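You operate a simulated robot arm through the tools that you are given. There is no shell and no other tool. Be economical: measure what you need, move in short steps, check, and stop when the job is done.

You are at the controls of a simulated two-armed robot. One attempt, no reset.

Task
Park the drum with the yellow door at the orange mark.
Fine: shut the open door before you free the brake; put the brake on again.

The check looks at the end state, three seconds after you hand in, the way a careful person would. Anything else that was tipped, shoved, dropped, spilled or broken makes it a failure.

Robot
Two 7-joint arms with three-finger grippers on one trunk, on a base that drives. Base frame: it is fixed to the floor where the robot stands at the start and does not move with it; the origin is under the middle of the robot, x ahead of it, y to its left, z up. Units: mm, degrees, N and s.
The left shoulder is at the start at [37, 126, 1296], the right one opposite. With the tool pointing down near the work surface each hand reaches from about 100 to 740 mm from the robot's upright axis, wherever it stands, measured 20 degrees to its own side. Places, roughly: brake lever [500, -300, 700]; grey drum [1600, -100, 1000]; teal door [700, 0, 900]; yellow door [900, 300, 900]. Payload 2.94 kg a hand.
The TCP of each hand is the grasp point between the finger pads, 30 mm short of the fingertips. In the tool frame z runs along the fingers and y along their closing line. The gripper opens to 128 mm. The gripper's body begins 93 mm behind the TCP.
Orientation is that of the tool frame in the base frame, as a unit quaternion [w, x, y, z]. With the fingers straight down and closing along the base's y, the tool's x points along the base's -x, its y along +y and its z along -z.

Tools
- The arms move only by the tool nudge_tool. It takes "left_rows", "right_rows" or both (then of equal length, played together; a hand with none holds still); each is a list of rows, each a list of 6 numbers: the shift along the tool's x, y, z in units of 200 mm (1.0 is 200 mm), then the turn, a rotation vector about the tool's x, y, z in units of 60 degrees (1.0 is 60 degrees). In form: [[dx, dy, dz, ax, ay, az], ...]. A call has 1 to 10 rows; each row is the pose to reach, as a shift and turn from the pose commanded when the call began, along the tool's axes at that moment. "left_claw" and "right_claw" are, for a hand that has rows, the opening, from 0 (shut) to 1 (fully open), set as the call begins (left out, the last holds). A call with a number of a shift or a turn outside -1 to 1 is refused whole. A row lasts 0.2 s, in which the tool goes at most 50 mm and 8.6 degrees; a call with a longer step from one row to the next is refused whole, and so is a gripper value outside its range. Where a pose cannot be reached the arm comes as near as it can. A force on the tool above 90 N (or 10 N above the force at the start of the call, whichever is more), or a blocked arm, ends the call early, and 0.2 s more pass. Each finger halts on what it meets, pressing with about 29 N; the grip force reading is that of the motor and also rises with nothing between the fingers. The clock runs only during rows and for 0.2 s after the last one: add rows that repeat a pose to give the fingers time. It gives the time, the measured TCP pose, the force on the tool (base axes), the opening and the grip force at its end, in the units of the frame above (readings bear some noise), with the torque about the TCP (base axes, N m) and any sound that the robot's microphone picked up.
- Cameras (640 x 400 px; columns grow to the right, rows downward): "scene" is now at [145.3, 2, 1499.9]; the picture's right is [0.00, -1.00, 0.00], its down [-0.25, -0.00, -0.97] and it looks along [0.97, 0.00, -0.25] (base axes); focal length 214 px, centre (320, 200). "left" rides on the left gripper at [69, 15, -120] in its tool frame; the picture's right is [-0.21, 0.98, 0.00], its down [-0.82, -0.18, -0.54] and it looks along [-0.53, -0.12, 0.84] (tool axes); focal length 251 px, centre (320, 200). "right" rides on the right gripper at [69, -15, -120] in its tool frame; the picture's right is [0.22, 0.98, 0.00], its down [-0.82, 0.18, -0.54] and it looks along [-0.53, 0.12, 0.84] (tool axes); focal length 251 px, centre (320, 200).
- grab_frame(camera): a new picture of that camera. No time passes.
- slide_trunk(by): slides the trunk up (or, below 0, down) by that many mm; the arms and the scene camera ride with it, the base frame stays. It gives what a move gives, with no picture.
- steer(legs): drives the robot by 1 to 6 legs, each [ahead, left, turn to the left] in mm, mm and degrees, along the robot's own axes; the way and the turn of a leg run together, so that a leg with both is an arc; at most 1500 mm and 180 degrees a leg. The arms and the cameras ride along, it lands a little off, and it stops where it bumps. It gives what a move gives.
- turn_head(pan, tilt): turns the head with the scene camera to pan (to the left, within 80 degrees either way) and tilt (down, from -29 to 69), counted from straight ahead of the robot. It gives what a move gives.
- probe_pixels(camera, pixels): there is no depth. For up to 12 entries [column, row, z] of the newest picture of that camera ("zoom" is the newest enlarged one), the place [x, y] in the base frame at which the ray of that pixel passes the height z, good to about 3 mm. No time passes.
- zoom(camera, box): a new picture of the part [left, top, right, bottom] of that camera's present view, enlarged. No time passes.
- job_done(): hands the job in; it is judged then, once.

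Work in short steps. Measure before you move; look again where a grasp or a placing could have gone wrong, and mend it. You have 80 turns and 62 pictures in all, those below and enlarged ones among them. Open the grippers and draw the arms clear of the work before you hand the job in, unless the task says otherwise; then end with one line.

The tools are called after "Emit:" by a JSON object that holds its "api" and its "payload". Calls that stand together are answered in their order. nudge_tool: Moves the arms, as the interface text tells. Its arguments: {"type":"object","properties":{"left_rows":{"type":"array","items":{"type":"array","items":{"type":"number"}}},"left_claw":{"type":"number"},"right_rows":{"type":"array","items":{"type":"array","items":{"type":"number"}}},"right_claw":{"type":"number"}},"required":[]} The other tools are called the same way: slide_trunk (by) slides the trunk up or down; steer (legs) drives the base; turn_head (pan, tilt) turns the head that bears the scene camera; grab_frame (camera) takes a picture; probe_pixels (camera, pixels) gives the place at which the rays of pixels pass given heights; zoom (camera, box) takes an enlarged picture of a part of a camera's view; job_done () hands the job in.

At the start:

```text
time_s: 0.0
left_position: [382.0, 158.8, 1533.5]
left_tool_rot: [0.0, 0.0, 1.0, 0.0]
left_contact_force: [-0.8, 0.1, 0.2]
left_torque: [0.02, 0.02, -0.02]
left_finger_gap: 127.7
left_finger_force: 0.1
right_position: [325.8, -90.9, 1512.0]
right_tool_rot: [0.0, 0.002, 1.0, 0.001]
right_contact_force: [-0.4, -0.2, 0.0]
right_torque: [0.01, 0.03, -0.01]
right_finger_gap: 127.9
right_finger_force: 0.0
trunk travel left (down, up): [-504.0, 43.0]
robot x, y, heading: [0.2, 0.9, 0.1]
head pan, tilt: [0.2, 14.3]
```

scene: 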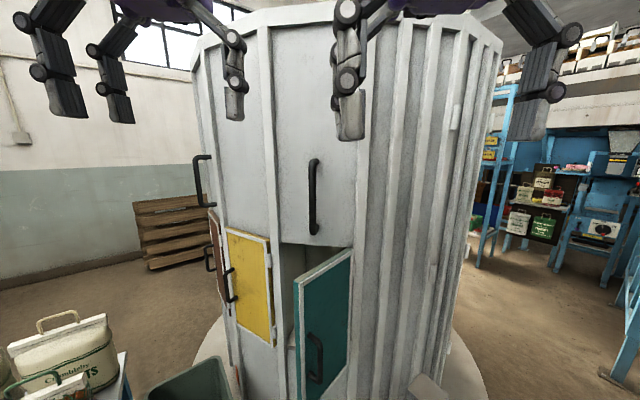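
right: 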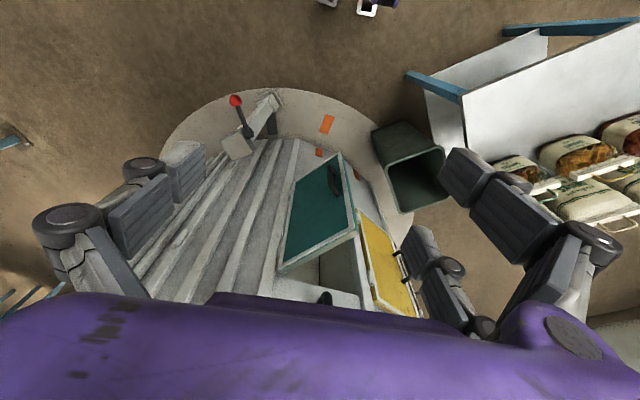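
left: 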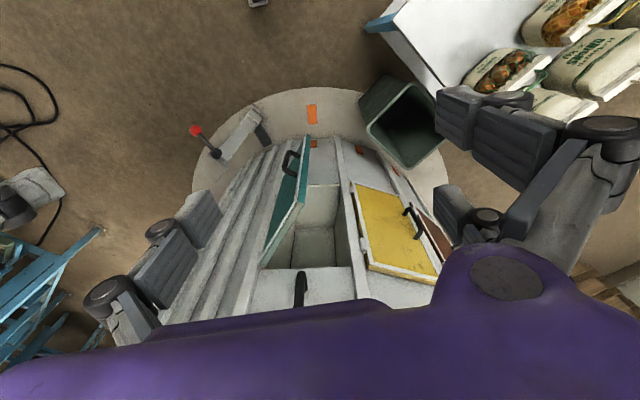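

I start by looking down with the head, to see the plate, the brake lever and the mark.

Emit:
{"api": "turn_head", "payload": {"pan": 0, "tilt": 50}}

Emit:
{"api": "grab_frame", "payload": {"camera": "scene"}}

```text
time_s: 1.0
left_position: [381.2, 159.1, 1533.3]
left_tool_rot: [0.0, 0.0, 1.0, 0.0]
left_contact_force: [0.5, 0.3, 0.2]
left_torque: [0.01, 0.05, 0.01]
left_finger_gap: 128.2
left_finger_force: 0.0
right_position: [324.5, -90.3, 1511.2]
right_tool_rot: [-0.001, 0.0, 1.0, 0.001]
right_contact_force: [-0.1, -0.1, 0.1]
right_torque: [-0.01, 0.02, 0.02]
right_finger_gap: 127.8
right_finger_force: 0.1
trunk travel left (down, up): [-504.0, 43.0]
robot x, y, heading: [-0.8, 0.1, 0.2]
head pan, tilt: [0.0, 50.0]
```

```text
58 pictures are left
```

scene: 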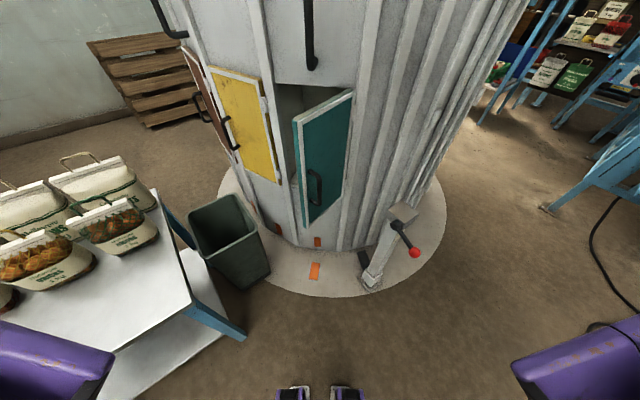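

The plate shows an orange mark near (314,270), a brake lever with red knob (414,252), and small tags on the drum's foot. I enlarge these.

Emit:
{"api": "zoom", "payload": {"camera": "scene", "box": [180, 60, 460, 300]}}

Emit:
{"api": "zoom", "payload": {"camera": "scene", "box": [340, 190, 440, 300]}}

Emit:
{"api": "probe_pixels", "payload": {"camera": "scene", "pixels": [[314, 263, 50], [314, 279, 50], [318, 241, 100], [275, 228, 100], [414, 252, 700], [402, 230, 700], [370, 285, 50], [294, 120, 1050], [353, 92, 1050], [318, 190, 850], [208, 67, 1050], [260, 78, 1050]]}}

```text
1.67 times, centred on (320, 180) of scene
```

zoom: 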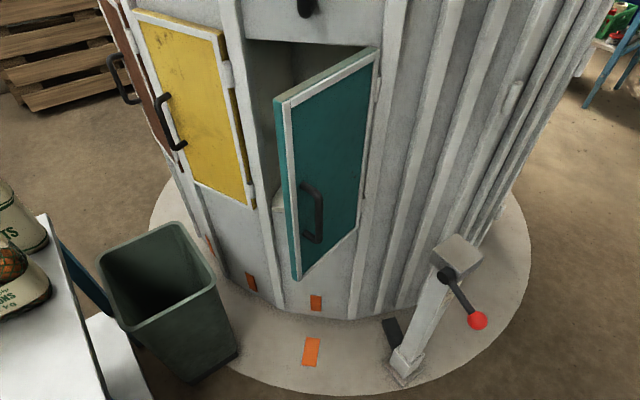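

```text
3.64 times, centred on (390, 245) of scene
```

zoom: 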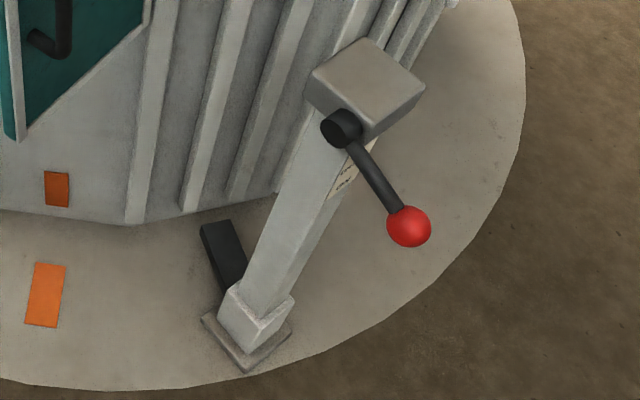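

```text
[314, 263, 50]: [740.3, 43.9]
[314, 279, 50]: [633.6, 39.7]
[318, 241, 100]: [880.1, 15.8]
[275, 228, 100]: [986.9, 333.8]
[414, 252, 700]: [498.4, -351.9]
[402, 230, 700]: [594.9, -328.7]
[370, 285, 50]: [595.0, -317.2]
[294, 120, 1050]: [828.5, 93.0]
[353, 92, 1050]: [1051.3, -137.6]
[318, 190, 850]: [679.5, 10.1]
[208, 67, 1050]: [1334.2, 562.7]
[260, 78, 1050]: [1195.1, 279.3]
```

The teal tag sits at the mark and the yellow tag is one step to the left, so the drum's front must move to the robot's right. I get a second view of door and lever to fix heights.

Emit:
{"api": "zoom", "payload": {"camera": "left", "box": [170, 80, 470, 300]}}

Emit:
{"api": "zoom", "payload": {"camera": "right", "box": [200, 70, 440, 230]}}

```text
1.82 times, centred on (320, 190) of left
```

zoom: 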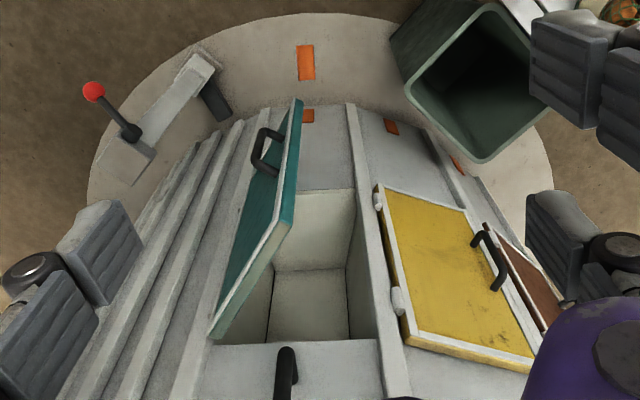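

```text
2.50 times, centred on (320, 150) of right
```

zoom: 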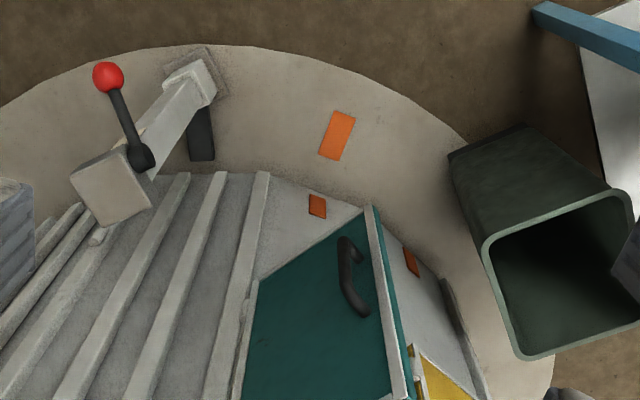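

I probe door corners, knob and marks at two heights in both cameras to triangulate them.

Emit:
{"api": "grab_frame", "payload": {"camera": "left"}}

Emit:
{"api": "probe_pixels", "payload": {"camera": "scene", "pixels": [[294, 122, 1100], [294, 122, 700], [306, 228, 800], [306, 228, 500], [355, 90, 1100], [355, 90, 700], [414.5, 252.5, 900], [414.5, 252.5, 500], [402, 229, 900], [402, 229, 500], [314, 270, 0], [314, 270, 100]]}}

Emit:
{"api": "probe_pixels", "payload": {"camera": "left", "pixels": [[305, 203, 1100], [305, 203, 700], [308, 135, 800], [308, 135, 500], [261, 265, 1100], [261, 265, 700], [195.5, 130.5, 900], [195.5, 130.5, 500], [215.6, 153, 900], [215.6, 153, 500], [312, 114, 0], [312, 114, 100]]}}

```text
53 pictures are left
```

left: 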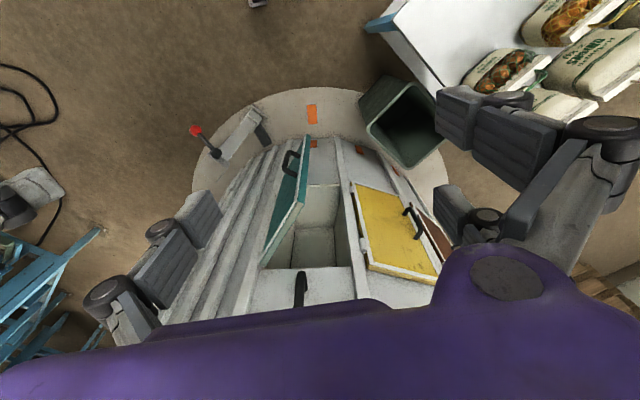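

```text
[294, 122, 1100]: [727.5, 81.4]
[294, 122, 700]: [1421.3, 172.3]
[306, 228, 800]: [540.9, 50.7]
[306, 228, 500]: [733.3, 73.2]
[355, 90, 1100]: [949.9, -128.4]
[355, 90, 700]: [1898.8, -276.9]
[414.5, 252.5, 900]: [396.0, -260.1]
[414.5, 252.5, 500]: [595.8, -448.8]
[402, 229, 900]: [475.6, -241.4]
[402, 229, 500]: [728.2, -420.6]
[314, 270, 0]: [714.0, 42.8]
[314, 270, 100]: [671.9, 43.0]
```

```text
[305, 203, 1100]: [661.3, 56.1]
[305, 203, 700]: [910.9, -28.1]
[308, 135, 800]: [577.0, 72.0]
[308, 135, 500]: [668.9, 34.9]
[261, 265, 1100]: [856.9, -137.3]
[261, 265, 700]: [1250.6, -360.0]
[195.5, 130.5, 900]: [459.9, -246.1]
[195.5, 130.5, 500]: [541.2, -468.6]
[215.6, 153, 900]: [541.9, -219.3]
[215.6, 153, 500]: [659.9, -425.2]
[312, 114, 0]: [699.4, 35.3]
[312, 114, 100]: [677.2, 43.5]
```

Triangulated: the teal door's free edge is at about (617,64), z 692–1167, its hinge at (791,-101), the knob at (504,-364,684) and the hub at (600,-325,703). Before driving ahead I check the table corner (245,335) and the lever from close by.

Emit:
{"api": "probe_pixels", "payload": {"camera": "scene", "pixels": [[245, 338, 0], [245, 338, 200], [245, 338, 500], [220, 322, 500], [220, 322, 700], [155, 190, 700], [100, 399, 500], [314, 296, 0], [314, 296, 50], [262, 283, 0], [248, 287, 50]]}}

Emit:
{"api": "probe_pixels", "payload": {"camera": "left", "pixels": [[368, 28, 0], [368, 28, 200], [368, 28, 500], [385, 10, 500], [435, 90, 700], [435, 90, 500], [312, 88, 0], [312, 88, 50]]}}

Emit:
{"api": "slide_trunk", "payload": {"by": -150}}

```text
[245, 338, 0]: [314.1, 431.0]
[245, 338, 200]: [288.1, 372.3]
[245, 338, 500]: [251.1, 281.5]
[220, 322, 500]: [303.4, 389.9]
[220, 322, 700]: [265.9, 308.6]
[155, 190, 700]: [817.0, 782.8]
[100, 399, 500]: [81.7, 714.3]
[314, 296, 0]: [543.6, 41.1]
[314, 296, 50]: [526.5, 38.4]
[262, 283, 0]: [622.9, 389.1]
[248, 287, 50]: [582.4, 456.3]
```

```text
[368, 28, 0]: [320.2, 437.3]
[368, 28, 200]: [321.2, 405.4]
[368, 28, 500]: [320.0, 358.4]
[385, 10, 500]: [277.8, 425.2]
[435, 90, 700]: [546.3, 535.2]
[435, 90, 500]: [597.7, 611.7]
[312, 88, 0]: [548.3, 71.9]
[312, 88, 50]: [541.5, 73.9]
```

```text
time_s: 2.8
left_position: [472.0, 158.0, 1279.9]
left_tool_rot: [-0.128, 0.0, 0.992, 0.0]
left_contact_force: [0.2, 0.3, -0.3]
left_torque: [-0.01, -0.01, 0.0]
left_finger_gap: 128.1
left_finger_force: 0.1
right_position: [358.6, -91.3, 1337.1]
right_tool_rot: [-0.046, 0.001, 0.999, 0.002]
right_contact_force: [-0.1, -0.2, -0.2]
right_torque: [0.03, -0.03, 0.0]
right_finger_gap: 127.7
right_finger_force: 0.1
trunk travel left (down, up): [-354.0, 193.0]
robot x, y, heading: [-2.2, -3.3, -0.3]
head pan, tilt: [0.0, 50.0]
```

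Table foot is at (320,437), plate edge at x≈545. I drive 100 mm ahead for reach.

Emit:
{"api": "steer", "payload": {"legs": [[100, 0, 0]]}}

Emit:
{"api": "grab_frame", "payload": {"camera": "scene"}}

```text
time_s: 3.9
left_position: [571.5, 159.0, 1280.7]
left_tool_rot: [-0.127, 0.001, 0.992, 0.0]
left_contact_force: [0.7, -0.3, -0.3]
left_torque: [0.02, 0.01, 0.05]
left_finger_gap: 128.0
left_finger_force: 0.1
right_position: [455.4, -91.8, 1336.6]
right_tool_rot: [-0.046, 0.001, 0.999, 0.003]
right_contact_force: [-0.1, 1.3, 0.4]
right_torque: [0.0, 0.02, -0.01]
right_finger_gap: 128.0
right_finger_force: 0.1
trunk travel left (down, up): [-354.0, 193.0]
robot x, y, heading: [100.0, 0.1, -0.2]
head pan, tilt: [0.0, 50.0]
```

```text
52 pictures are left
```

scene: 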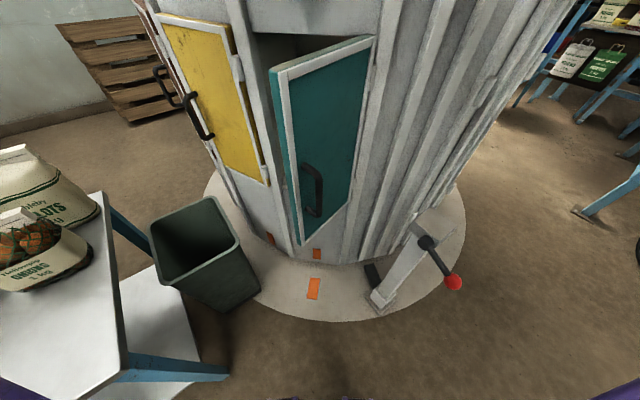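

Right hand: close the claw and pitch the fingers forward by 60° in place.

Emit:
{"api": "nudge_tool", "payload": {"right_rows": [[0, 0, 0, 0, -0.14, 0], [0, 0, 0, 0, -0.28, 0], [0, 0, 0, 0, -0.42, 0], [0, 0, 0, 0, -0.56, 0], [0, 0, 0, 0, -0.7, 0], [0, 0, 0, 0, -0.84, 0], [0, 0, 0, 0, -0.98, 0], [0, 0, 0, 0, -0.98, 0]], "right_claw": 0}}

```text
time_s: 5.7
left_position: [570.7, 158.6, 1278.9]
left_tool_rot: [-0.128, 0.0, 0.992, 0.0]
left_contact_force: [0.5, 0.5, 0.6]
left_torque: [-0.01, 0.0, -0.03]
left_finger_gap: 128.0
left_finger_force: 0.0
right_position: [458.1, -92.8, 1336.8]
right_tool_rot: [0.451, 0.002, 0.892, 0.003]
right_contact_force: [8.7, -7.6, 18.6]
right_torque: [-0.2, 3.01, 1.32]
right_finger_gap: 0.3
right_finger_force: 3.1
trunk travel left (down, up): [-354.0, 193.0]
robot x, y, heading: [102.3, -1.4, 0.1]
head pan, tilt: [0.0, 50.0]
```

Readings show a small contact (about 20 N) probably against the robot's own body; I move the right hand forward and down, away from it, in half the way to the door.

Emit:
{"api": "nudge_tool", "payload": {"right_rows": [[0.135, 0.02, 0.148, 0, 0, 0], [0.27, 0.04, 0.295, 0, 0, 0], [0.405, 0.06, 0.44, 0, 0, 0], [0.54, 0.08, 0.59, 0, 0, 0], [0.54, 0.08, 0.59, 0, 0, 0]]}}

Emit:
{"api": "grab_frame", "payload": {"camera": "right"}}

```text
time_s: 6.0
left_position: [571.3, 157.6, 1279.5]
left_tool_rot: [-0.129, 0.0, 0.992, 0.0]
left_contact_force: [1.3, -0.4, 0.2]
left_torque: [0.02, 0.01, -0.02]
left_finger_gap: 128.2
left_finger_force: 0.1
right_position: [463.2, -90.1, 1327.4]
right_tool_rot: [0.452, 0.01, 0.892, 0.007]
right_contact_force: [16.7, -1.0, 26.3]
right_torque: [-0.27, 4.27, 0.16]
right_finger_gap: 0.0
right_finger_force: 2.9
trunk travel left (down, up): [-354.0, 193.0]
robot x, y, heading: [97.5, 1.8, -0.3]
head pan, tilt: [0.0, 50.0]
stopped in row 1 (right hand): the force on the tool passed its limit at 108 N (the readings are from after the stop); the commanded pose is now the measured one
```

```text
51 pictures are left
```

right: 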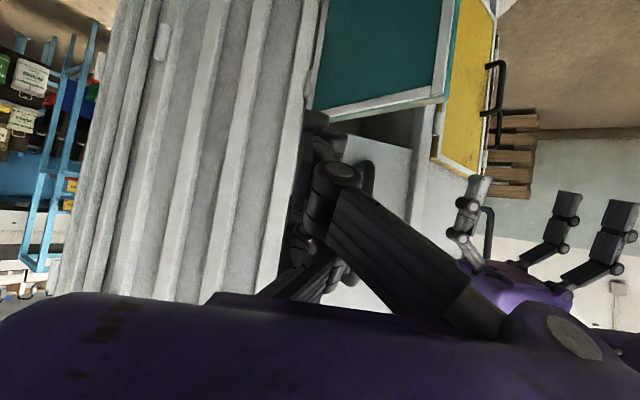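

The torque places the contact about 140 mm behind the TCP, i.e. the gripper's body against the robot's own head. I back off forward, up and to the right.

Emit:
{"api": "nudge_tool", "payload": {"right_rows": [[-0.12, -0.06, 0.08, 0, 0, 0], [-0.24, -0.2, 0.2, 0, 0, 0], [-0.3, -0.35, 0.35, 0, 0, 0], [-0.3, -0.35, 0.55, 0, 0, 0]]}}

Emit:
{"api": "grab_frame", "payload": {"camera": "scene"}}

```text
time_s: 7.0
left_position: [572.5, 158.6, 1280.1]
left_tool_rot: [-0.128, -0.001, 0.992, 0.0]
left_contact_force: [0.4, -0.2, -0.7]
left_torque: [0.0, 0.02, -0.01]
left_finger_gap: 127.9
left_finger_force: 0.1
right_position: [586.8, -160.2, 1308.5]
right_tool_rot: [0.451, 0.008, 0.892, 0.005]
right_contact_force: [0.5, 0.0, -0.8]
right_torque: [-0.04, 0.01, -0.02]
right_finger_gap: 0.0
right_finger_force: 3.0
trunk travel left (down, up): [-354.0, 193.0]
robot x, y, heading: [98.6, 3.9, -0.2]
head pan, tilt: [0.0, 50.0]
```

```text
50 pictures are left
```

scene: 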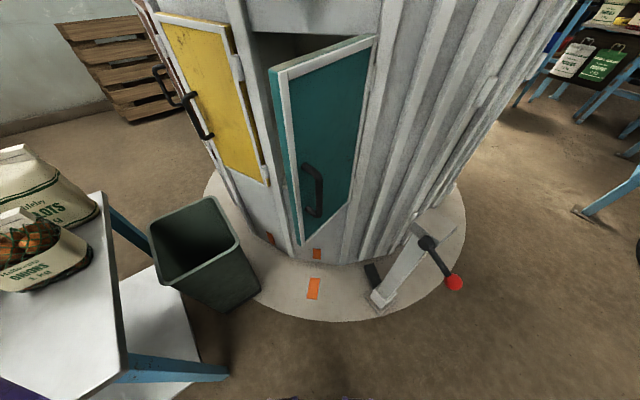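

Free now at (587,-160,1308). I lower the hand 200 mm on the outer (right) side of the teal door.

Emit:
{"api": "nudge_tool", "payload": {"right_rows": [[0.176, 0, 0.096, 0, 0, 0], [0.352, 0, 0.192, 0, 0, 0], [0.528, 0, 0.288, 0, 0, 0], [0.704, 0, 0.384, 0, 0, 0], [0.88, 0, 0.48, 0, 0, 0], [0.88, 0, 0.48, 0, 0, 0]]}}

Emit:
{"api": "grab_frame", "payload": {"camera": "scene"}}

```text
time_s: 8.4
left_position: [571.8, 158.2, 1281.5]
left_tool_rot: [-0.128, 0.001, 0.992, 0.0]
left_contact_force: [-0.2, -0.3, 0.3]
left_torque: [-0.02, -0.03, 0.01]
left_finger_gap: 128.0
left_finger_force: 0.1
right_position: [581.8, -162.1, 1219.5]
right_tool_rot: [0.451, 0.008, 0.892, 0.006]
right_contact_force: [-0.3, -0.4, 0.8]
right_torque: [-0.03, 0.01, -0.03]
right_finger_gap: 0.0
right_finger_force: 2.9
right hand out of reach, approached as far as the arm can: row 3, 4, 5, 6
trunk travel left (down, up): [-354.0, 193.0]
robot x, y, heading: [98.1, 0.6, -0.1]
head pan, tilt: [0.0, 50.0]
```

```text
49 pictures are left
```

scene: 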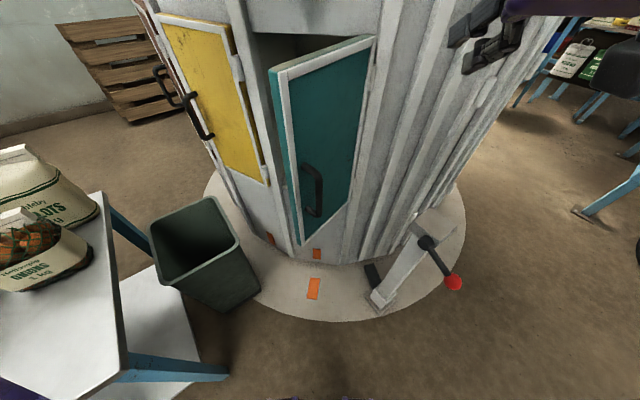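

The right hand stops at z 1219 for reach; lowering the trunk will help. First I pull the left hand back, clear of the door's free edge.

Emit:
{"api": "nudge_tool", "payload": {"left_rows": [[0.18, 0.08, 0.05, 0, 0, 0], [0.36, 0.16, 0.1, 0, 0, 0], [0.54, 0.24, 0.15, 0, 0, 0], [0.7, 0.3, 0.19, 0, 0, 0]], "left_claw": 0}}

Emit:
{"api": "slide_trunk", "payload": {"by": -200}}

Emit:
{"api": "grab_frame", "payload": {"camera": "scene"}}

```text
time_s: 9.4
left_position: [424.6, 196.7, 1256.2]
left_tool_rot: [-0.127, 0.0, 0.992, -0.001]
left_contact_force: [-0.9, -0.2, 0.5]
left_torque: [-0.02, -0.03, 0.01]
left_finger_gap: 0.0
left_finger_force: 2.9
left hand out of reach, approached as far as the arm can: row 1, 2, 3, 4
right_position: [581.1, -160.6, 1220.6]
right_tool_rot: [0.452, 0.008, 0.892, 0.005]
right_contact_force: [-0.3, -0.4, 0.4]
right_torque: [0.01, 0.01, -0.02]
right_finger_gap: 0.0
right_finger_force: 3.2
trunk travel left (down, up): [-354.0, 193.0]
robot x, y, heading: [99.2, 1.5, -0.1]
head pan, tilt: [0.0, 50.0]
```

```text
time_s: 11.6
left_position: [480.3, 194.6, 1011.7]
left_tool_rot: [-0.205, 0.001, 0.979, -0.001]
left_contact_force: [-0.1, 0.3, 0.5]
left_torque: [0.02, -0.02, 0.01]
left_finger_gap: 0.3
left_finger_force: 3.0
right_position: [633.4, -162.9, 949.6]
right_tool_rot: [0.373, 0.009, 0.928, 0.004]
right_contact_force: [-0.9, 0.0, 0.1]
right_torque: [0.0, 0.04, 0.02]
right_finger_gap: 0.0
right_finger_force: 3.4
trunk travel left (down, up): [-154.0, 393.0]
robot x, y, heading: [103.5, -4.5, -0.2]
head pan, tilt: [0.0, 50.0]
```

```text
48 pictures are left
```

scene: 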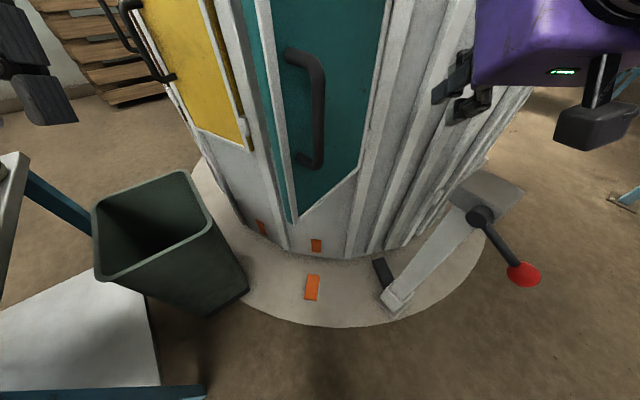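

Right hand is at (633,-163,950), fingers 46° down. I raise it to z≈1010 and bring it near the door's outer face, above the handle.

Emit:
{"api": "nudge_tool", "payload": {"right_rows": [[-0.117, 0.1, -0.095, 0, 0, 0], [-0.235, 0.25, -0.19, 0, 0, 0], [-0.235, 0.4, -0.19, 0, 0, 0], [-0.235, 0.515, -0.19, 0, 0, 0], [-0.235, 0.515, -0.19, 0, 0, 0]]}}

Emit:
{"api": "grab_frame", "payload": {"camera": "scene"}}

Emit:
{"api": "grab_frame", "payload": {"camera": "right"}}

```text
time_s: 12.8
left_position: [481.5, 194.6, 1012.6]
left_tool_rot: [-0.205, 0.0, 0.979, -0.002]
left_contact_force: [-0.1, 0.1, 0.7]
left_torque: [0.03, -0.01, -0.02]
left_finger_gap: 0.1
left_finger_force: 3.0
right_position: [643.2, -61.1, 1010.8]
right_tool_rot: [0.372, 0.008, 0.928, 0.005]
right_contact_force: [0.0, 0.9, 0.7]
right_torque: [0.01, 0.0, -0.01]
right_finger_gap: 0.1
right_finger_force: 2.6
trunk travel left (down, up): [-154.0, 393.0]
robot x, y, heading: [95.6, -1.6, -0.1]
head pan, tilt: [0.0, 50.0]
```

```text
47 pictures are left
```

scene: 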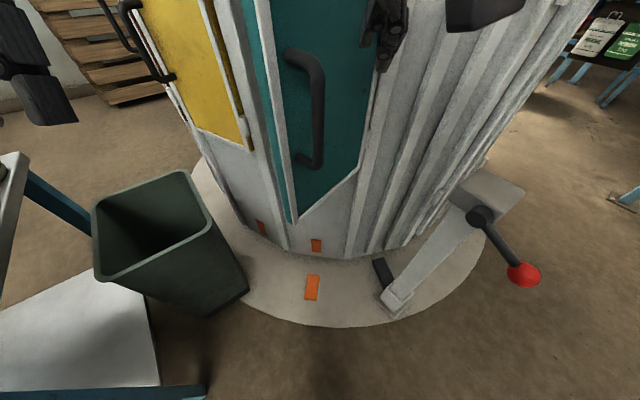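

```text
46 pictures are left
```

right: 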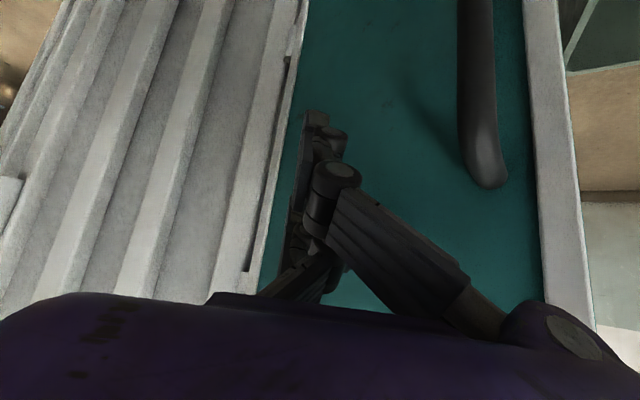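

The hand tracks well and the door's face is just ahead and left of the fingers. I push the door along its closing arc.

Emit:
{"api": "nudge_tool", "payload": {"right_rows": [[-0.025, 0.155, 0.024, 0, 0, 0], [-0.04, 0.28, 0.038, 0, 0, 0], [-0.09, 0.355, 0.087, 0, 0, 0], [-0.14, 0.415, 0.136, 0, 0, 0], [-0.205, 0.465, 0.198, 0, 0, 0], [-0.266, 0.505, 0.257, 0, 0, 0], [-0.338, 0.53, 0.327, 0, 0, 0], [-0.403, 0.55, 0.389, 0, 0, 0], [-0.485, 0.55, 0.469, 0, 0, 0], [-0.546, 0.55, 0.528, 0, 0, 0]]}}

Emit:
{"api": "grab_frame", "payload": {"camera": "scene"}}

```text
time_s: 15.1
left_position: [474.6, 194.9, 1015.3]
left_tool_rot: [-0.202, 0.0, 0.979, -0.002]
left_contact_force: [-0.3, 0.0, -0.6]
left_torque: [0.0, 0.03, -0.01]
left_finger_gap: 0.0
left_finger_force: 2.8
right_position: [776.7, 56.7, 1012.5]
right_tool_rot: [0.365, -0.005, 0.931, 0.007]
right_contact_force: [-44.4, 3.9, 8.8]
right_torque: [0.15, -1.0, -0.93]
right_finger_gap: 0.0
right_finger_force: 3.3
trunk travel left (down, up): [-154.0, 393.0]
robot x, y, heading: [96.8, 0.0, 0.1]
head pan, tilt: [0.0, 50.0]
stopped in row 10 (right hand): the force on the tool passed its limit at 95 N (the readings are from after the stop); the commanded pose is now the measured one
```

```text
45 pictures are left
```

scene: 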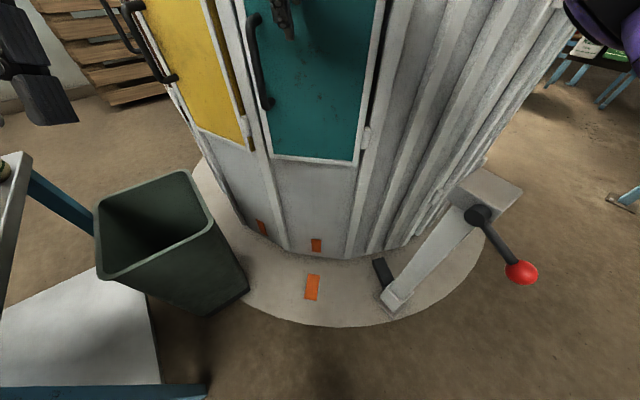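

The door met the drum at 95 N and looks shut. I withdraw the hand and look at the gap.

Emit:
{"api": "nudge_tool", "payload": {"right_rows": [[0.12, -0.02, -0.115, 0, 0, 0], [0.27, -0.12, -0.26, 0, 0, 0], [0.42, -0.25, -0.4, 0, 0, 0], [0.5, -0.45, -0.48, 0, 0, 0], [0.5, -0.65, -0.48, 0, 0, 0]]}}

Emit:
{"api": "turn_head", "payload": {"pan": -10, "tilt": 25}}

Emit:
{"api": "grab_frame", "payload": {"camera": "scene"}}

```text
time_s: 16.3
left_position: [478.8, 194.3, 1012.8]
left_tool_rot: [-0.204, 0.0, 0.979, -0.001]
left_contact_force: [0.5, 0.4, -0.8]
left_torque: [-0.02, 0.01, 0.0]
left_finger_gap: 0.0
left_finger_force: 3.1
right_position: [645.2, -78.8, 1007.4]
right_tool_rot: [0.363, -0.001, 0.932, 0.006]
right_contact_force: [0.2, -0.4, 0.8]
right_torque: [0.0, -0.02, 0.01]
right_finger_gap: 0.0
right_finger_force: 3.3
trunk travel left (down, up): [-154.0, 393.0]
robot x, y, heading: [93.6, -0.1, 0.1]
head pan, tilt: [0.0, 50.0]
```

```text
time_s: 17.1
left_position: [480.0, 194.6, 1012.5]
left_tool_rot: [-0.205, 0.0, 0.979, -0.001]
left_contact_force: [-0.7, -0.3, 0.8]
left_torque: [0.03, 0.01, 0.05]
left_finger_gap: 0.2
left_finger_force: 3.2
right_position: [645.7, -78.7, 1007.9]
right_tool_rot: [0.363, 0.001, 0.932, 0.004]
right_contact_force: [1.2, -0.3, 0.2]
right_torque: [-0.02, 0.02, -0.01]
right_finger_gap: 0.0
right_finger_force: 2.6
trunk travel left (down, up): [-154.0, 393.0]
robot x, y, heading: [95.4, 1.0, -0.3]
head pan, tilt: [-10.0, 25.0]
```

```text
44 pictures are left
```

scene: 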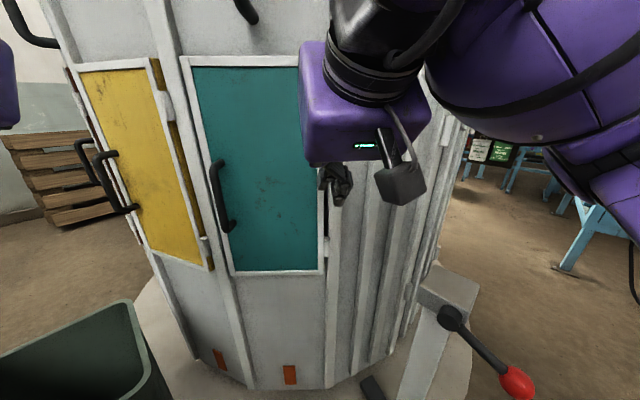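

The teal door sits flush. Now I look closely at the brake post and its label.

Emit:
{"api": "zoom", "payload": {"camera": "scene", "box": [380, 250, 560, 400]}}

```text
2.67 times, centred on (470, 325) of scene
```

zoom: 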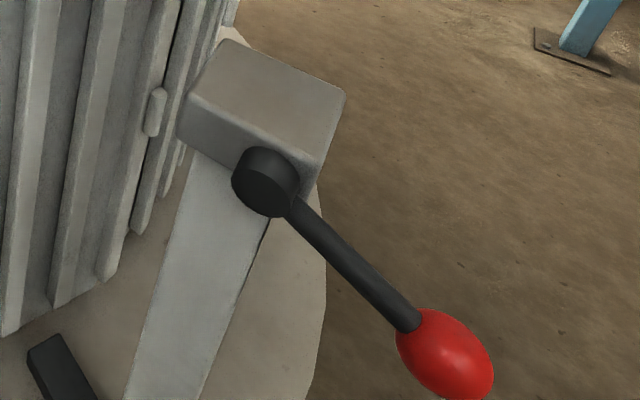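

I probe the box's top corners, hub and knob in the zoom to get the lever's geometry.

Emit:
{"api": "probe_pixels", "payload": {"camera": "zoom", "pixels": [[230, 40, 740], [345, 92, 740], [298, 165, 740], [185, 95, 740], [445, 355, 680], [445, 355, 720], [258, 185, 700], [258, 185, 720], [300, 205, 700], [415, 315, 690]]}}

Emit:
{"api": "turn_head", "payload": {"pan": -40, "tilt": 45}}

Emit:
{"api": "zoom", "payload": {"camera": "scene", "box": [220, 120, 420, 300]}}

```text
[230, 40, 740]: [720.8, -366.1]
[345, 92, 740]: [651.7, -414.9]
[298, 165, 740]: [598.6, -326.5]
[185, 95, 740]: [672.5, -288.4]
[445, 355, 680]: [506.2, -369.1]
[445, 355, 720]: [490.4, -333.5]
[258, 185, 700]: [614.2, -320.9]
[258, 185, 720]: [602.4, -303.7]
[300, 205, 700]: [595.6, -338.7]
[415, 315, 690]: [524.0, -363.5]
```

```text
time_s: 18.1
left_position: [479.2, 194.5, 1012.4]
left_tool_rot: [-0.205, 0.0, 0.979, -0.002]
left_contact_force: [0.1, 0.6, 0.2]
left_torque: [-0.01, 0.0, 0.0]
left_finger_gap: 0.0
left_finger_force: 3.1
right_position: [645.3, -77.5, 1007.6]
right_tool_rot: [0.362, 0.001, 0.932, 0.004]
right_contact_force: [0.3, -0.8, -0.8]
right_torque: [-0.03, 0.01, -0.04]
right_finger_gap: 0.0
right_finger_force: 2.9
trunk travel left (down, up): [-154.0, 393.0]
robot x, y, heading: [95.2, 1.3, -0.1]
head pan, tilt: [-40.0, 45.0]
```

```text
2.22 times, centred on (320, 210) of scene
```

zoom: 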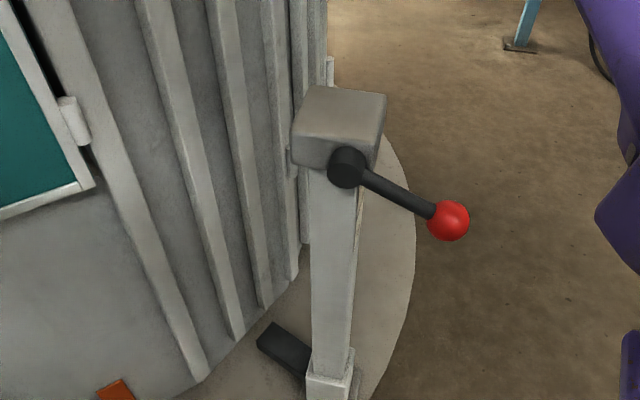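

The pivot axis is horizontal along about (-0.46,0.89), the hub on the left face, the lever pointing outward about 10° below level, so it swings up/down. I bring the right hand (camera) outside the post to read the label.

Emit:
{"api": "nudge_tool", "payload": {"right_rows": [[0.132, -0.16, -0.014, 0, 0, 0], [0.264, -0.32, -0.028, 0, 0, 0], [0.396, -0.48, -0.042, 0, 0, 0], [0.528, -0.64, -0.056, 0, 0, 0], [0.66, -0.8, -0.07, 0, 0, 0]]}}

Emit:
{"api": "nudge_tool", "payload": {"right_rows": [[0.132, -0.16, -0.014, 0, 0, 0], [0.264, -0.32, -0.028, 0, 0, 0], [0.396, -0.48, -0.042, 0, 0, 0], [0.528, -0.64, -0.056, 0, 0, 0], [0.66, -0.8, -0.07, 0, 0, 0]]}}

Emit:
{"api": "grab_frame", "payload": {"camera": "right"}}

```text
time_s: 19.3
left_position: [479.8, 195.5, 1011.9]
left_tool_rot: [-0.205, 0.001, 0.979, -0.001]
left_contact_force: [0.6, -0.5, -1.6]
left_torque: [-0.05, 0.0, 0.06]
left_finger_gap: 0.0
left_finger_force: 3.0
right_position: [596.7, -170.0, 981.6]
right_tool_rot: [0.361, 0.0, 0.933, 0.004]
right_contact_force: [-0.4, 0.2, 0.3]
right_torque: [0.0, 0.0, -0.05]
right_finger_gap: 0.0
right_finger_force: 2.8
right hand out of reach, approached as far as the arm can: row 3, 4, 5
trunk travel left (down, up): [-154.0, 393.0]
robot x, y, heading: [95.6, 2.8, -0.0]
head pan, tilt: [-40.0, 45.0]
```

```text
time_s: 20.7
left_position: [479.3, 193.8, 1012.5]
left_tool_rot: [-0.205, 0.0, 0.979, -0.002]
left_contact_force: [0.3, 0.1, -0.1]
left_torque: [-0.04, 0.01, 0.01]
left_finger_gap: 0.0
left_finger_force: 2.8
right_position: [534.7, -305.6, 1044.0]
right_tool_rot: [0.536, -0.058, 0.838, 0.084]
right_contact_force: [-0.6, 0.7, 0.4]
right_torque: [-0.04, 0.03, -0.02]
right_finger_gap: 0.1
right_finger_force: 3.4
right hand out of reach, approached as far as the arm can: row 1, 2, 3, 4, 5
trunk travel left (down, up): [-154.0, 393.0]
robot x, y, heading: [95.8, 3.8, -0.1]
head pan, tilt: [-40.0, 45.0]
stopped in row 5 (right hand): the arm was blocked; the commanded pose is now the measured one
```

```text
41 pictures are left
```

right: 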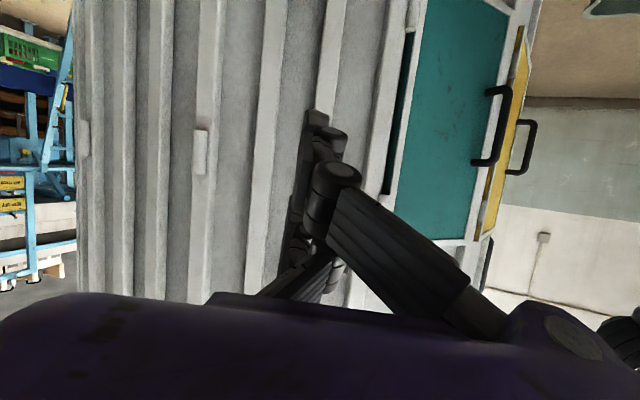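

Near and forward is awkward for the arm. I'll reposition the base instead: back 180 mm and 330 mm to the right so that the lever is ahead, and read the label with the head camera.

Emit:
{"api": "steer", "payload": {"legs": [[-180, 0, 0], [0, -330, 0]]}}

Emit:
{"api": "turn_head", "payload": {"pan": 0, "tilt": 40}}

Emit:
{"api": "zoom", "payload": {"camera": "scene", "box": [160, 100, 480, 300]}}

```text
time_s: 25.3
left_position: [297.9, -134.2, 1013.2]
left_tool_rot: [-0.204, 0.002, 0.979, -0.002]
left_contact_force: [0.2, 0.3, 0.7]
left_torque: [0.02, 0.02, 0.02]
left_finger_gap: 0.0
left_finger_force: 2.9
right_position: [351.4, -636.0, 1043.7]
right_tool_rot: [0.536, -0.057, 0.838, 0.084]
right_contact_force: [0.2, 0.2, 0.4]
right_torque: [0.02, -0.02, 0.02]
right_finger_gap: 0.0
right_finger_force: 3.5
trunk travel left (down, up): [-154.0, 393.0]
robot x, y, heading: [-85.6, -329.8, -0.1]
head pan, tilt: [-40.0, 45.0]
```

```text
time_s: 26.3
left_position: [298.1, -134.5, 1012.8]
left_tool_rot: [-0.205, 0.002, 0.979, -0.001]
left_contact_force: [0.0, 0.8, 0.5]
left_torque: [-0.02, 0.03, 0.0]
left_finger_gap: 0.0
left_finger_force: 3.8
right_position: [353.1, -635.5, 1044.0]
right_tool_rot: [0.535, -0.056, 0.839, 0.083]
right_contact_force: [-0.7, 0.1, -0.5]
right_torque: [-0.04, 0.02, 0.01]
right_finger_gap: 0.0
right_finger_force: 3.2
trunk travel left (down, up): [-154.0, 393.0]
robot x, y, heading: [-78.8, -333.6, -0.3]
head pan, tilt: [0.0, 40.0]
```

```text
2.00 times, centred on (320, 200) of scene
```

zoom: 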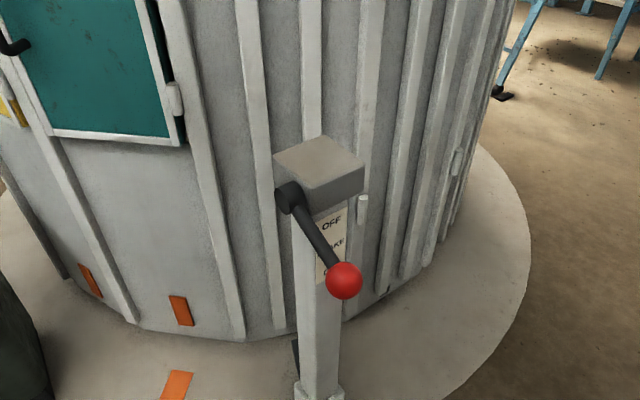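

The label reads OFF at the top; I enlarge to confirm.

Emit:
{"api": "zoom", "payload": {"camera": "scene", "box": [295, 175, 355, 250]}}

Emit:
{"api": "probe_pixels", "payload": {"camera": "zoom", "pixels": [[320, 200, 680]]}}

```text
5.33 times, centred on (325, 212) of scene
```

zoom: 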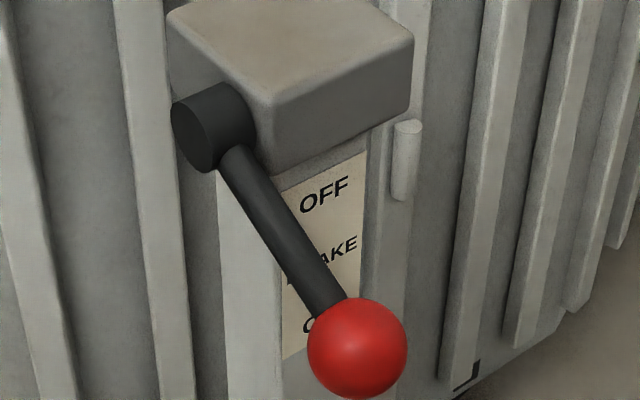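

```text
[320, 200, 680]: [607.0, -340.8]
```

Confirmed: OFF is up, ON is down, and the lever is now at ON. I raise the trunk 250 mm, then bring the right hand back to fingers-down.

Emit:
{"api": "slide_trunk", "payload": {"by": 250}}

Emit:
{"api": "nudge_tool", "payload": {"right_rows": [[0, 0, 0, 0.019, 0.125, 0.013], [0, 0, 0, 0.038, 0.25, 0.026], [0, 0, 0, 0.057, 0.375, 0.04], [0, 0, 0, 0.077, 0.5, 0.053], [0, 0, 0, 0.096, 0.625, 0.066], [0, 0, 0, 0.115, 0.75, 0.079], [0, 0, 0, 0.135, 0.875, 0.092], [0, 0, 0, 0.155, 1.0, 0.105]], "right_claw": 0.7}}

```text
time_s: 28.9
left_position: [298.9, -134.8, 1262.7]
left_tool_rot: [-0.205, 0.001, 0.979, -0.002]
left_contact_force: [0.0, -0.3, -0.4]
left_torque: [-0.01, 0.01, -0.01]
left_finger_gap: 0.0
left_finger_force: 3.0
right_position: [353.4, -634.6, 1294.2]
right_tool_rot: [0.534, -0.056, 0.839, 0.084]
right_contact_force: [-1.1, -0.4, -0.8]
right_torque: [0.01, 0.0, 0.03]
right_finger_gap: 0.0
right_finger_force: 2.9
trunk travel left (down, up): [-404.0, 143.0]
robot x, y, heading: [-89.4, -327.2, -0.1]
head pan, tilt: [0.0, 40.0]
```

```text
time_s: 30.7
left_position: [298.4, -132.8, 1263.3]
left_tool_rot: [-0.204, 0.001, 0.979, -0.002]
left_contact_force: [-0.4, -0.1, 0.2]
left_torque: [0.0, 0.02, 0.03]
left_finger_gap: 0.0
left_finger_force: 3.5
right_position: [351.5, -633.7, 1293.9]
right_tool_rot: [0.041, -0.005, 0.999, 0.006]
right_contact_force: [0.3, -1.2, -0.6]
right_torque: [-0.02, 0.02, 0.01]
right_finger_gap: 89.8
right_finger_force: 0.0
trunk travel left (down, up): [-404.0, 143.0]
robot x, y, heading: [-88.5, -329.5, 0.0]
head pan, tilt: [0.0, 40.0]
```

Now fingers are down. I carry the hand in two equal moves to above the knob (505,-366), at z≈914.

Emit:
{"api": "nudge_tool", "payload": {"right_rows": [[-0.05, 0.112, 0.163, 0, 0, 0], [-0.1, 0.223, 0.325, 0, 0, 0], [-0.15, 0.335, 0.488, 0, 0, 0], [-0.2, 0.447, 0.65, 0, 0, 0], [-0.25, 0.558, 0.813, 0, 0, 0], [-0.3, 0.67, 0.975, 0, 0, 0]]}}

Emit:
{"api": "nudge_tool", "payload": {"right_rows": [[-0.053, 0.112, 0.163, 0, 0, 0], [-0.107, 0.223, 0.325, 0, 0, 0], [-0.16, 0.335, 0.488, 0, 0, 0], [-0.213, 0.447, 0.65, 0, 0, 0], [-0.267, 0.558, 0.813, 0, 0, 0], [-0.32, 0.67, 0.975, 0, 0, 0], [-0.32, 0.67, 0.975, 0, 0, 0]]}}

Emit:
{"api": "grab_frame", "payload": {"camera": "scene"}}

Emit:
{"api": "grab_frame", "payload": {"camera": "right"}}

```text
time_s: 32.1
left_position: [298.7, -133.1, 1262.8]
left_tool_rot: [-0.205, 0.001, 0.979, -0.002]
left_contact_force: [-0.3, -1.1, -0.2]
left_torque: [-0.03, 0.01, -0.02]
left_finger_gap: 0.2
left_finger_force: 2.8
right_position: [427.0, -496.1, 1103.2]
right_tool_rot: [0.042, -0.006, 0.999, 0.008]
right_contact_force: [0.7, 0.2, 0.4]
right_torque: [-0.03, 0.04, 0.02]
right_finger_gap: 89.6
right_finger_force: 0.1
trunk travel left (down, up): [-404.0, 143.0]
robot x, y, heading: [-84.7, -327.1, -0.4]
head pan, tilt: [0.0, 40.0]
```

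```text
time_s: 33.7
left_position: [297.9, -134.5, 1262.4]
left_tool_rot: [-0.204, 0.001, 0.979, -0.001]
left_contact_force: [0.6, -0.1, 0.5]
left_torque: [0.01, -0.04, 0.0]
left_finger_gap: 0.0
left_finger_force: 2.8
right_position: [441.0, -444.5, 964.4]
right_tool_rot: [0.043, -0.004, 0.999, 0.008]
right_contact_force: [0.1, -1.3, -0.1]
right_torque: [-0.01, -0.01, 0.04]
right_finger_gap: 89.6
right_finger_force: 0.1
right hand out of reach, approached as far as the arm can: row 3, 4, 5, 6, 7
trunk travel left (down, up): [-404.0, 143.0]
robot x, y, heading: [-87.0, -327.0, -0.2]
head pan, tilt: [0.0, 40.0]
```

```text
38 pictures are left
```

scene: 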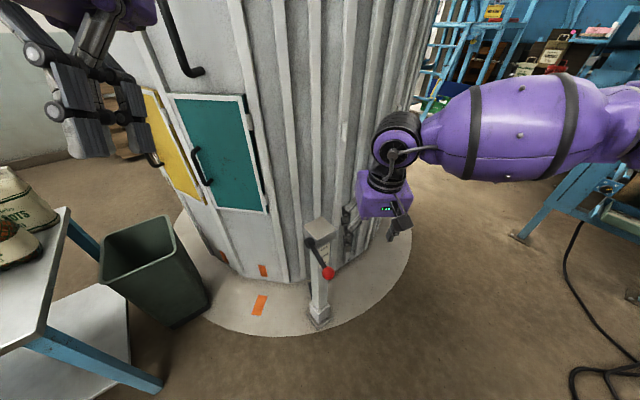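

```text
37 pictures are left
```

right: 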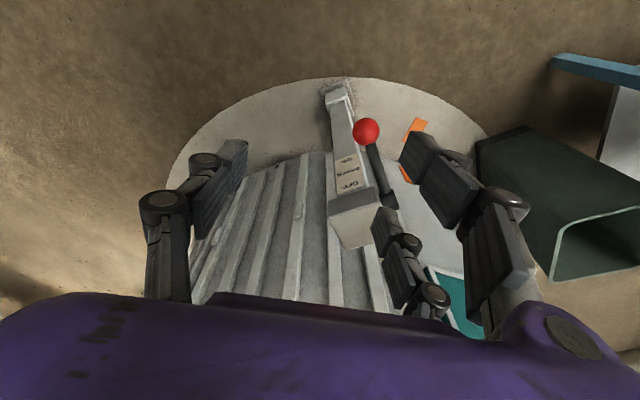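

The IK stalled at (441,-444,964). I try lowering the trunk, which carries the hand down toward knob height (it is 60–80 mm clear of the knob sideways).

Emit:
{"api": "slide_trunk", "payload": {"by": -150}}

Emit:
{"api": "nudge_tool", "payload": {"right_rows": [[-0.1, 0.12, 0, 0, 0, 0], [-0.2, 0.25, 0, 0, 0, 0], [-0.3, 0.39, 0, 0, 0, 0], [-0.3, 0.39, 0, 0, 0, 0]]}}

Emit:
{"api": "grab_frame", "payload": {"camera": "scene"}}

```text
time_s: 35.5
left_position: [298.4, -133.8, 1112.7]
left_tool_rot: [-0.204, 0.001, 0.979, -0.002]
left_contact_force: [0.4, 0.5, -0.4]
left_torque: [-0.03, -0.03, -0.01]
left_finger_gap: 0.0
left_finger_force: 2.6
right_position: [443.0, -444.5, 814.8]
right_tool_rot: [0.042, -0.005, 0.999, 0.008]
right_contact_force: [-0.7, -0.9, 0.3]
right_torque: [-0.01, -0.03, -0.01]
right_finger_gap: 89.7
right_finger_force: 0.0
trunk travel left (down, up): [-254.0, 293.0]
robot x, y, heading: [-83.8, -328.2, -0.1]
head pan, tilt: [0.0, 40.0]
```

```text
time_s: 36.5
left_position: [297.8, -133.9, 1113.8]
left_tool_rot: [-0.205, 0.001, 0.979, -0.002]
left_contact_force: [-0.5, -0.1, 0.4]
left_torque: [-0.02, -0.05, 0.04]
left_finger_gap: 0.1
left_finger_force: 3.0
right_position: [470.0, -427.2, 823.8]
right_tool_rot: [0.043, -0.006, 0.999, 0.008]
right_contact_force: [0.1, -0.4, 0.2]
right_torque: [0.0, -0.01, -0.02]
right_finger_gap: 89.7
right_finger_force: 0.1
right hand out of reach, approached as far as the arm can: row 1, 2, 3, 4
trunk travel left (down, up): [-254.0, 293.0]
robot x, y, heading: [-86.7, -327.0, -0.5]
head pan, tilt: [0.0, 40.0]
```

```text
36 pictures are left
```

scene: 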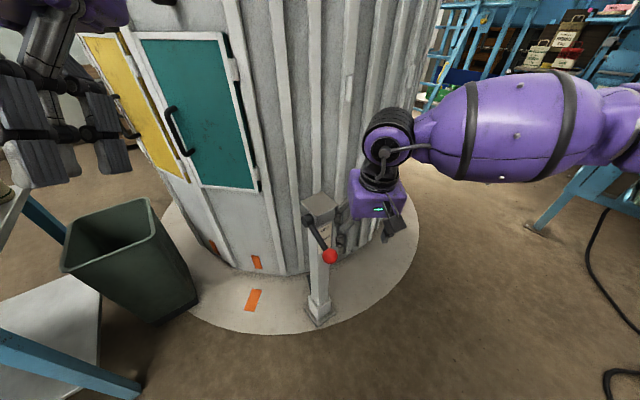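

The arm is in a stiff corner but well posed; I use the base to place the open fingers over the knob: 35 mm ahead, 61 mm left.

Emit:
{"api": "steer", "payload": {"legs": [[36, 61, 0]]}}

Emit:
{"api": "grab_frame", "payload": {"camera": "right"}}

```text
time_s: 37.7
left_position: [334.0, -73.7, 1112.5]
left_tool_rot: [-0.205, 0.002, 0.979, -0.001]
left_contact_force: [0.3, 0.9, -0.2]
left_torque: [-0.03, 0.06, 0.0]
left_finger_gap: 0.0
left_finger_force: 3.3
right_position: [503.9, -367.4, 824.1]
right_tool_rot: [0.042, -0.006, 0.999, 0.008]
right_contact_force: [-0.2, 0.0, -0.4]
right_torque: [-0.05, 0.02, 0.01]
right_finger_gap: 89.7
right_finger_force: 0.0
trunk travel left (down, up): [-254.0, 293.0]
robot x, y, heading: [-48.8, -271.1, -0.3]
head pan, tilt: [0.0, 40.0]
```

```text
35 pictures are left
```

right: 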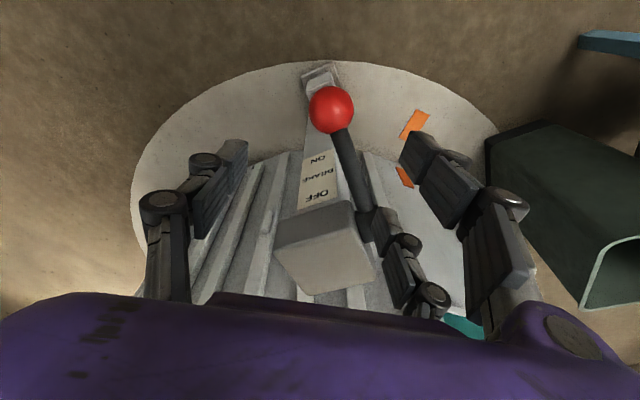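

I check the knob's place from this camera at (331,109).

Emit:
{"api": "probe_pixels", "payload": {"camera": "right", "pixels": [[331, 109, 680], [331, 109, 690]]}}

```text
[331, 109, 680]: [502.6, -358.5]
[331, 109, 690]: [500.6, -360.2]
```

Knob at about (502,-360,685), within the open fingers. I lower the trunk 138 mm and look.

Emit:
{"api": "slide_trunk", "payload": {"by": -138}}

Emit:
{"api": "grab_frame", "payload": {"camera": "right"}}

```text
time_s: 39.3
left_position: [345.9, -75.0, 962.4]
left_tool_rot: [-0.218, 0.002, 0.976, -0.002]
left_contact_force: [0.2, 1.5, -0.2]
left_torque: [-0.03, 0.0, -0.01]
left_finger_gap: 0.0
left_finger_force: 2.8
right_position: [505.8, -368.6, 685.0]
right_tool_rot: [0.042, -0.005, 0.999, 0.007]
right_contact_force: [-0.4, 1.2, -0.8]
right_torque: [-0.11, -0.09, 0.0]
right_finger_gap: 93.0
right_finger_force: 1.1
trunk travel left (down, up): [-116.0, 431.0]
robot x, y, heading: [-49.1, -271.0, -0.3]
head pan, tilt: [0.0, 40.0]
```

```text
34 pictures are left
```

right: 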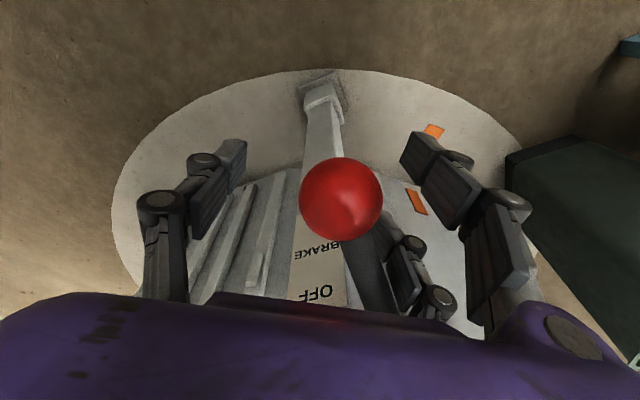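

The knob sits between the fingers. I close the claw on it.

Emit:
{"api": "nudge_tool", "payload": {"right_rows": [[0, 0, 0, 0, 0, 0], [0, 0, 0, 0, 0, 0], [0, 0, 0, 0, 0, 0], [0, 0, 0, 0, 0, 0]], "right_claw": 0}}

Emit:
{"api": "grab_frame", "payload": {"camera": "right"}}

```text
time_s: 40.3
left_position: [345.0, -69.5, 963.1]
left_tool_rot: [-0.217, 0.001, 0.976, -0.005]
left_contact_force: [0.3, -1.2, -0.2]
left_torque: [0.02, -0.03, -0.02]
left_finger_gap: 0.0
left_finger_force: 2.7
right_position: [503.7, -357.5, 689.3]
right_tool_rot: [0.046, -0.01, 0.999, 0.012]
right_contact_force: [-18.2, 59.1, 2.2]
right_torque: [-1.67, -0.56, 2.81]
right_finger_gap: 62.5
right_finger_force: 29.2
trunk travel left (down, up): [-116.0, 431.0]
robot x, y, heading: [-50.7, -268.5, -0.1]
head pan, tilt: [0.0, 40.0]
```

```text
33 pictures are left
```

right: 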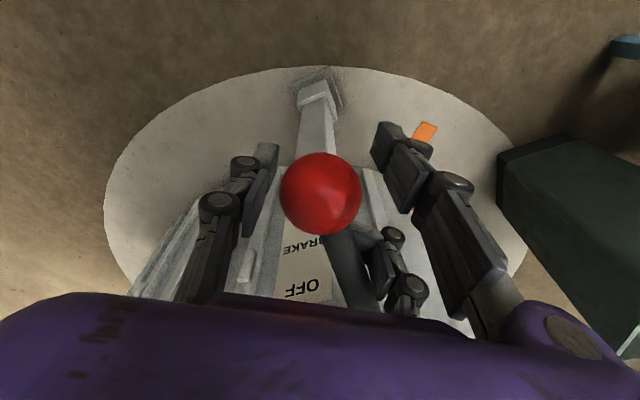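

The closing stopped at 62 mm with 59 N sideways: the +y linkage is pressing the lever shaft since the shaft runs at 27° to my closing plane. I reopen and yaw the hand 27° so the shaft lies in its mid-plane.

Emit:
{"api": "nudge_tool", "payload": {"right_rows": [[0, 0, 0, 0, 0, 0], [0, 0, 0, 0, 0, 0], [0, 0.015, 0, 0, 0, -0.12], [0, 0.03, 0, 0, 0, -0.24], [0, 0.04, 0, 0, 0, -0.36], [0, 0.04, 0, 0, 0, -0.457], [0, 0.04, 0, 0, 0, -0.457]], "right_claw": 0.75}}

Emit:
{"api": "grab_frame", "payload": {"camera": "right"}}

```text
time_s: 41.9
left_position: [345.5, -75.0, 963.0]
left_tool_rot: [-0.217, 0.002, 0.976, -0.001]
left_contact_force: [0.4, 0.2, 0.5]
left_torque: [-0.02, -0.01, 0.01]
left_finger_gap: 0.4
left_finger_force: 2.7
right_position: [504.5, -360.0, 684.8]
right_tool_rot: [0.043, -0.242, 0.969, -0.003]
right_contact_force: [-0.2, -0.1, 0.4]
right_torque: [0.0, 0.0, 0.0]
right_finger_gap: 96.1
right_finger_force: 0.1
trunk travel left (down, up): [-116.0, 431.0]
robot x, y, heading: [-49.5, -269.0, -0.3]
head pan, tilt: [0.0, 40.0]
```

```text
32 pictures are left
```

right: 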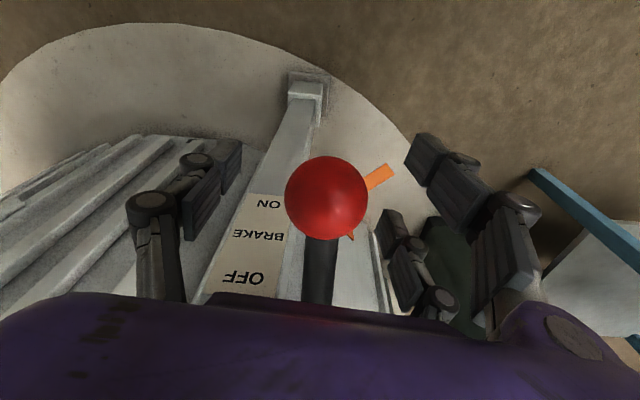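

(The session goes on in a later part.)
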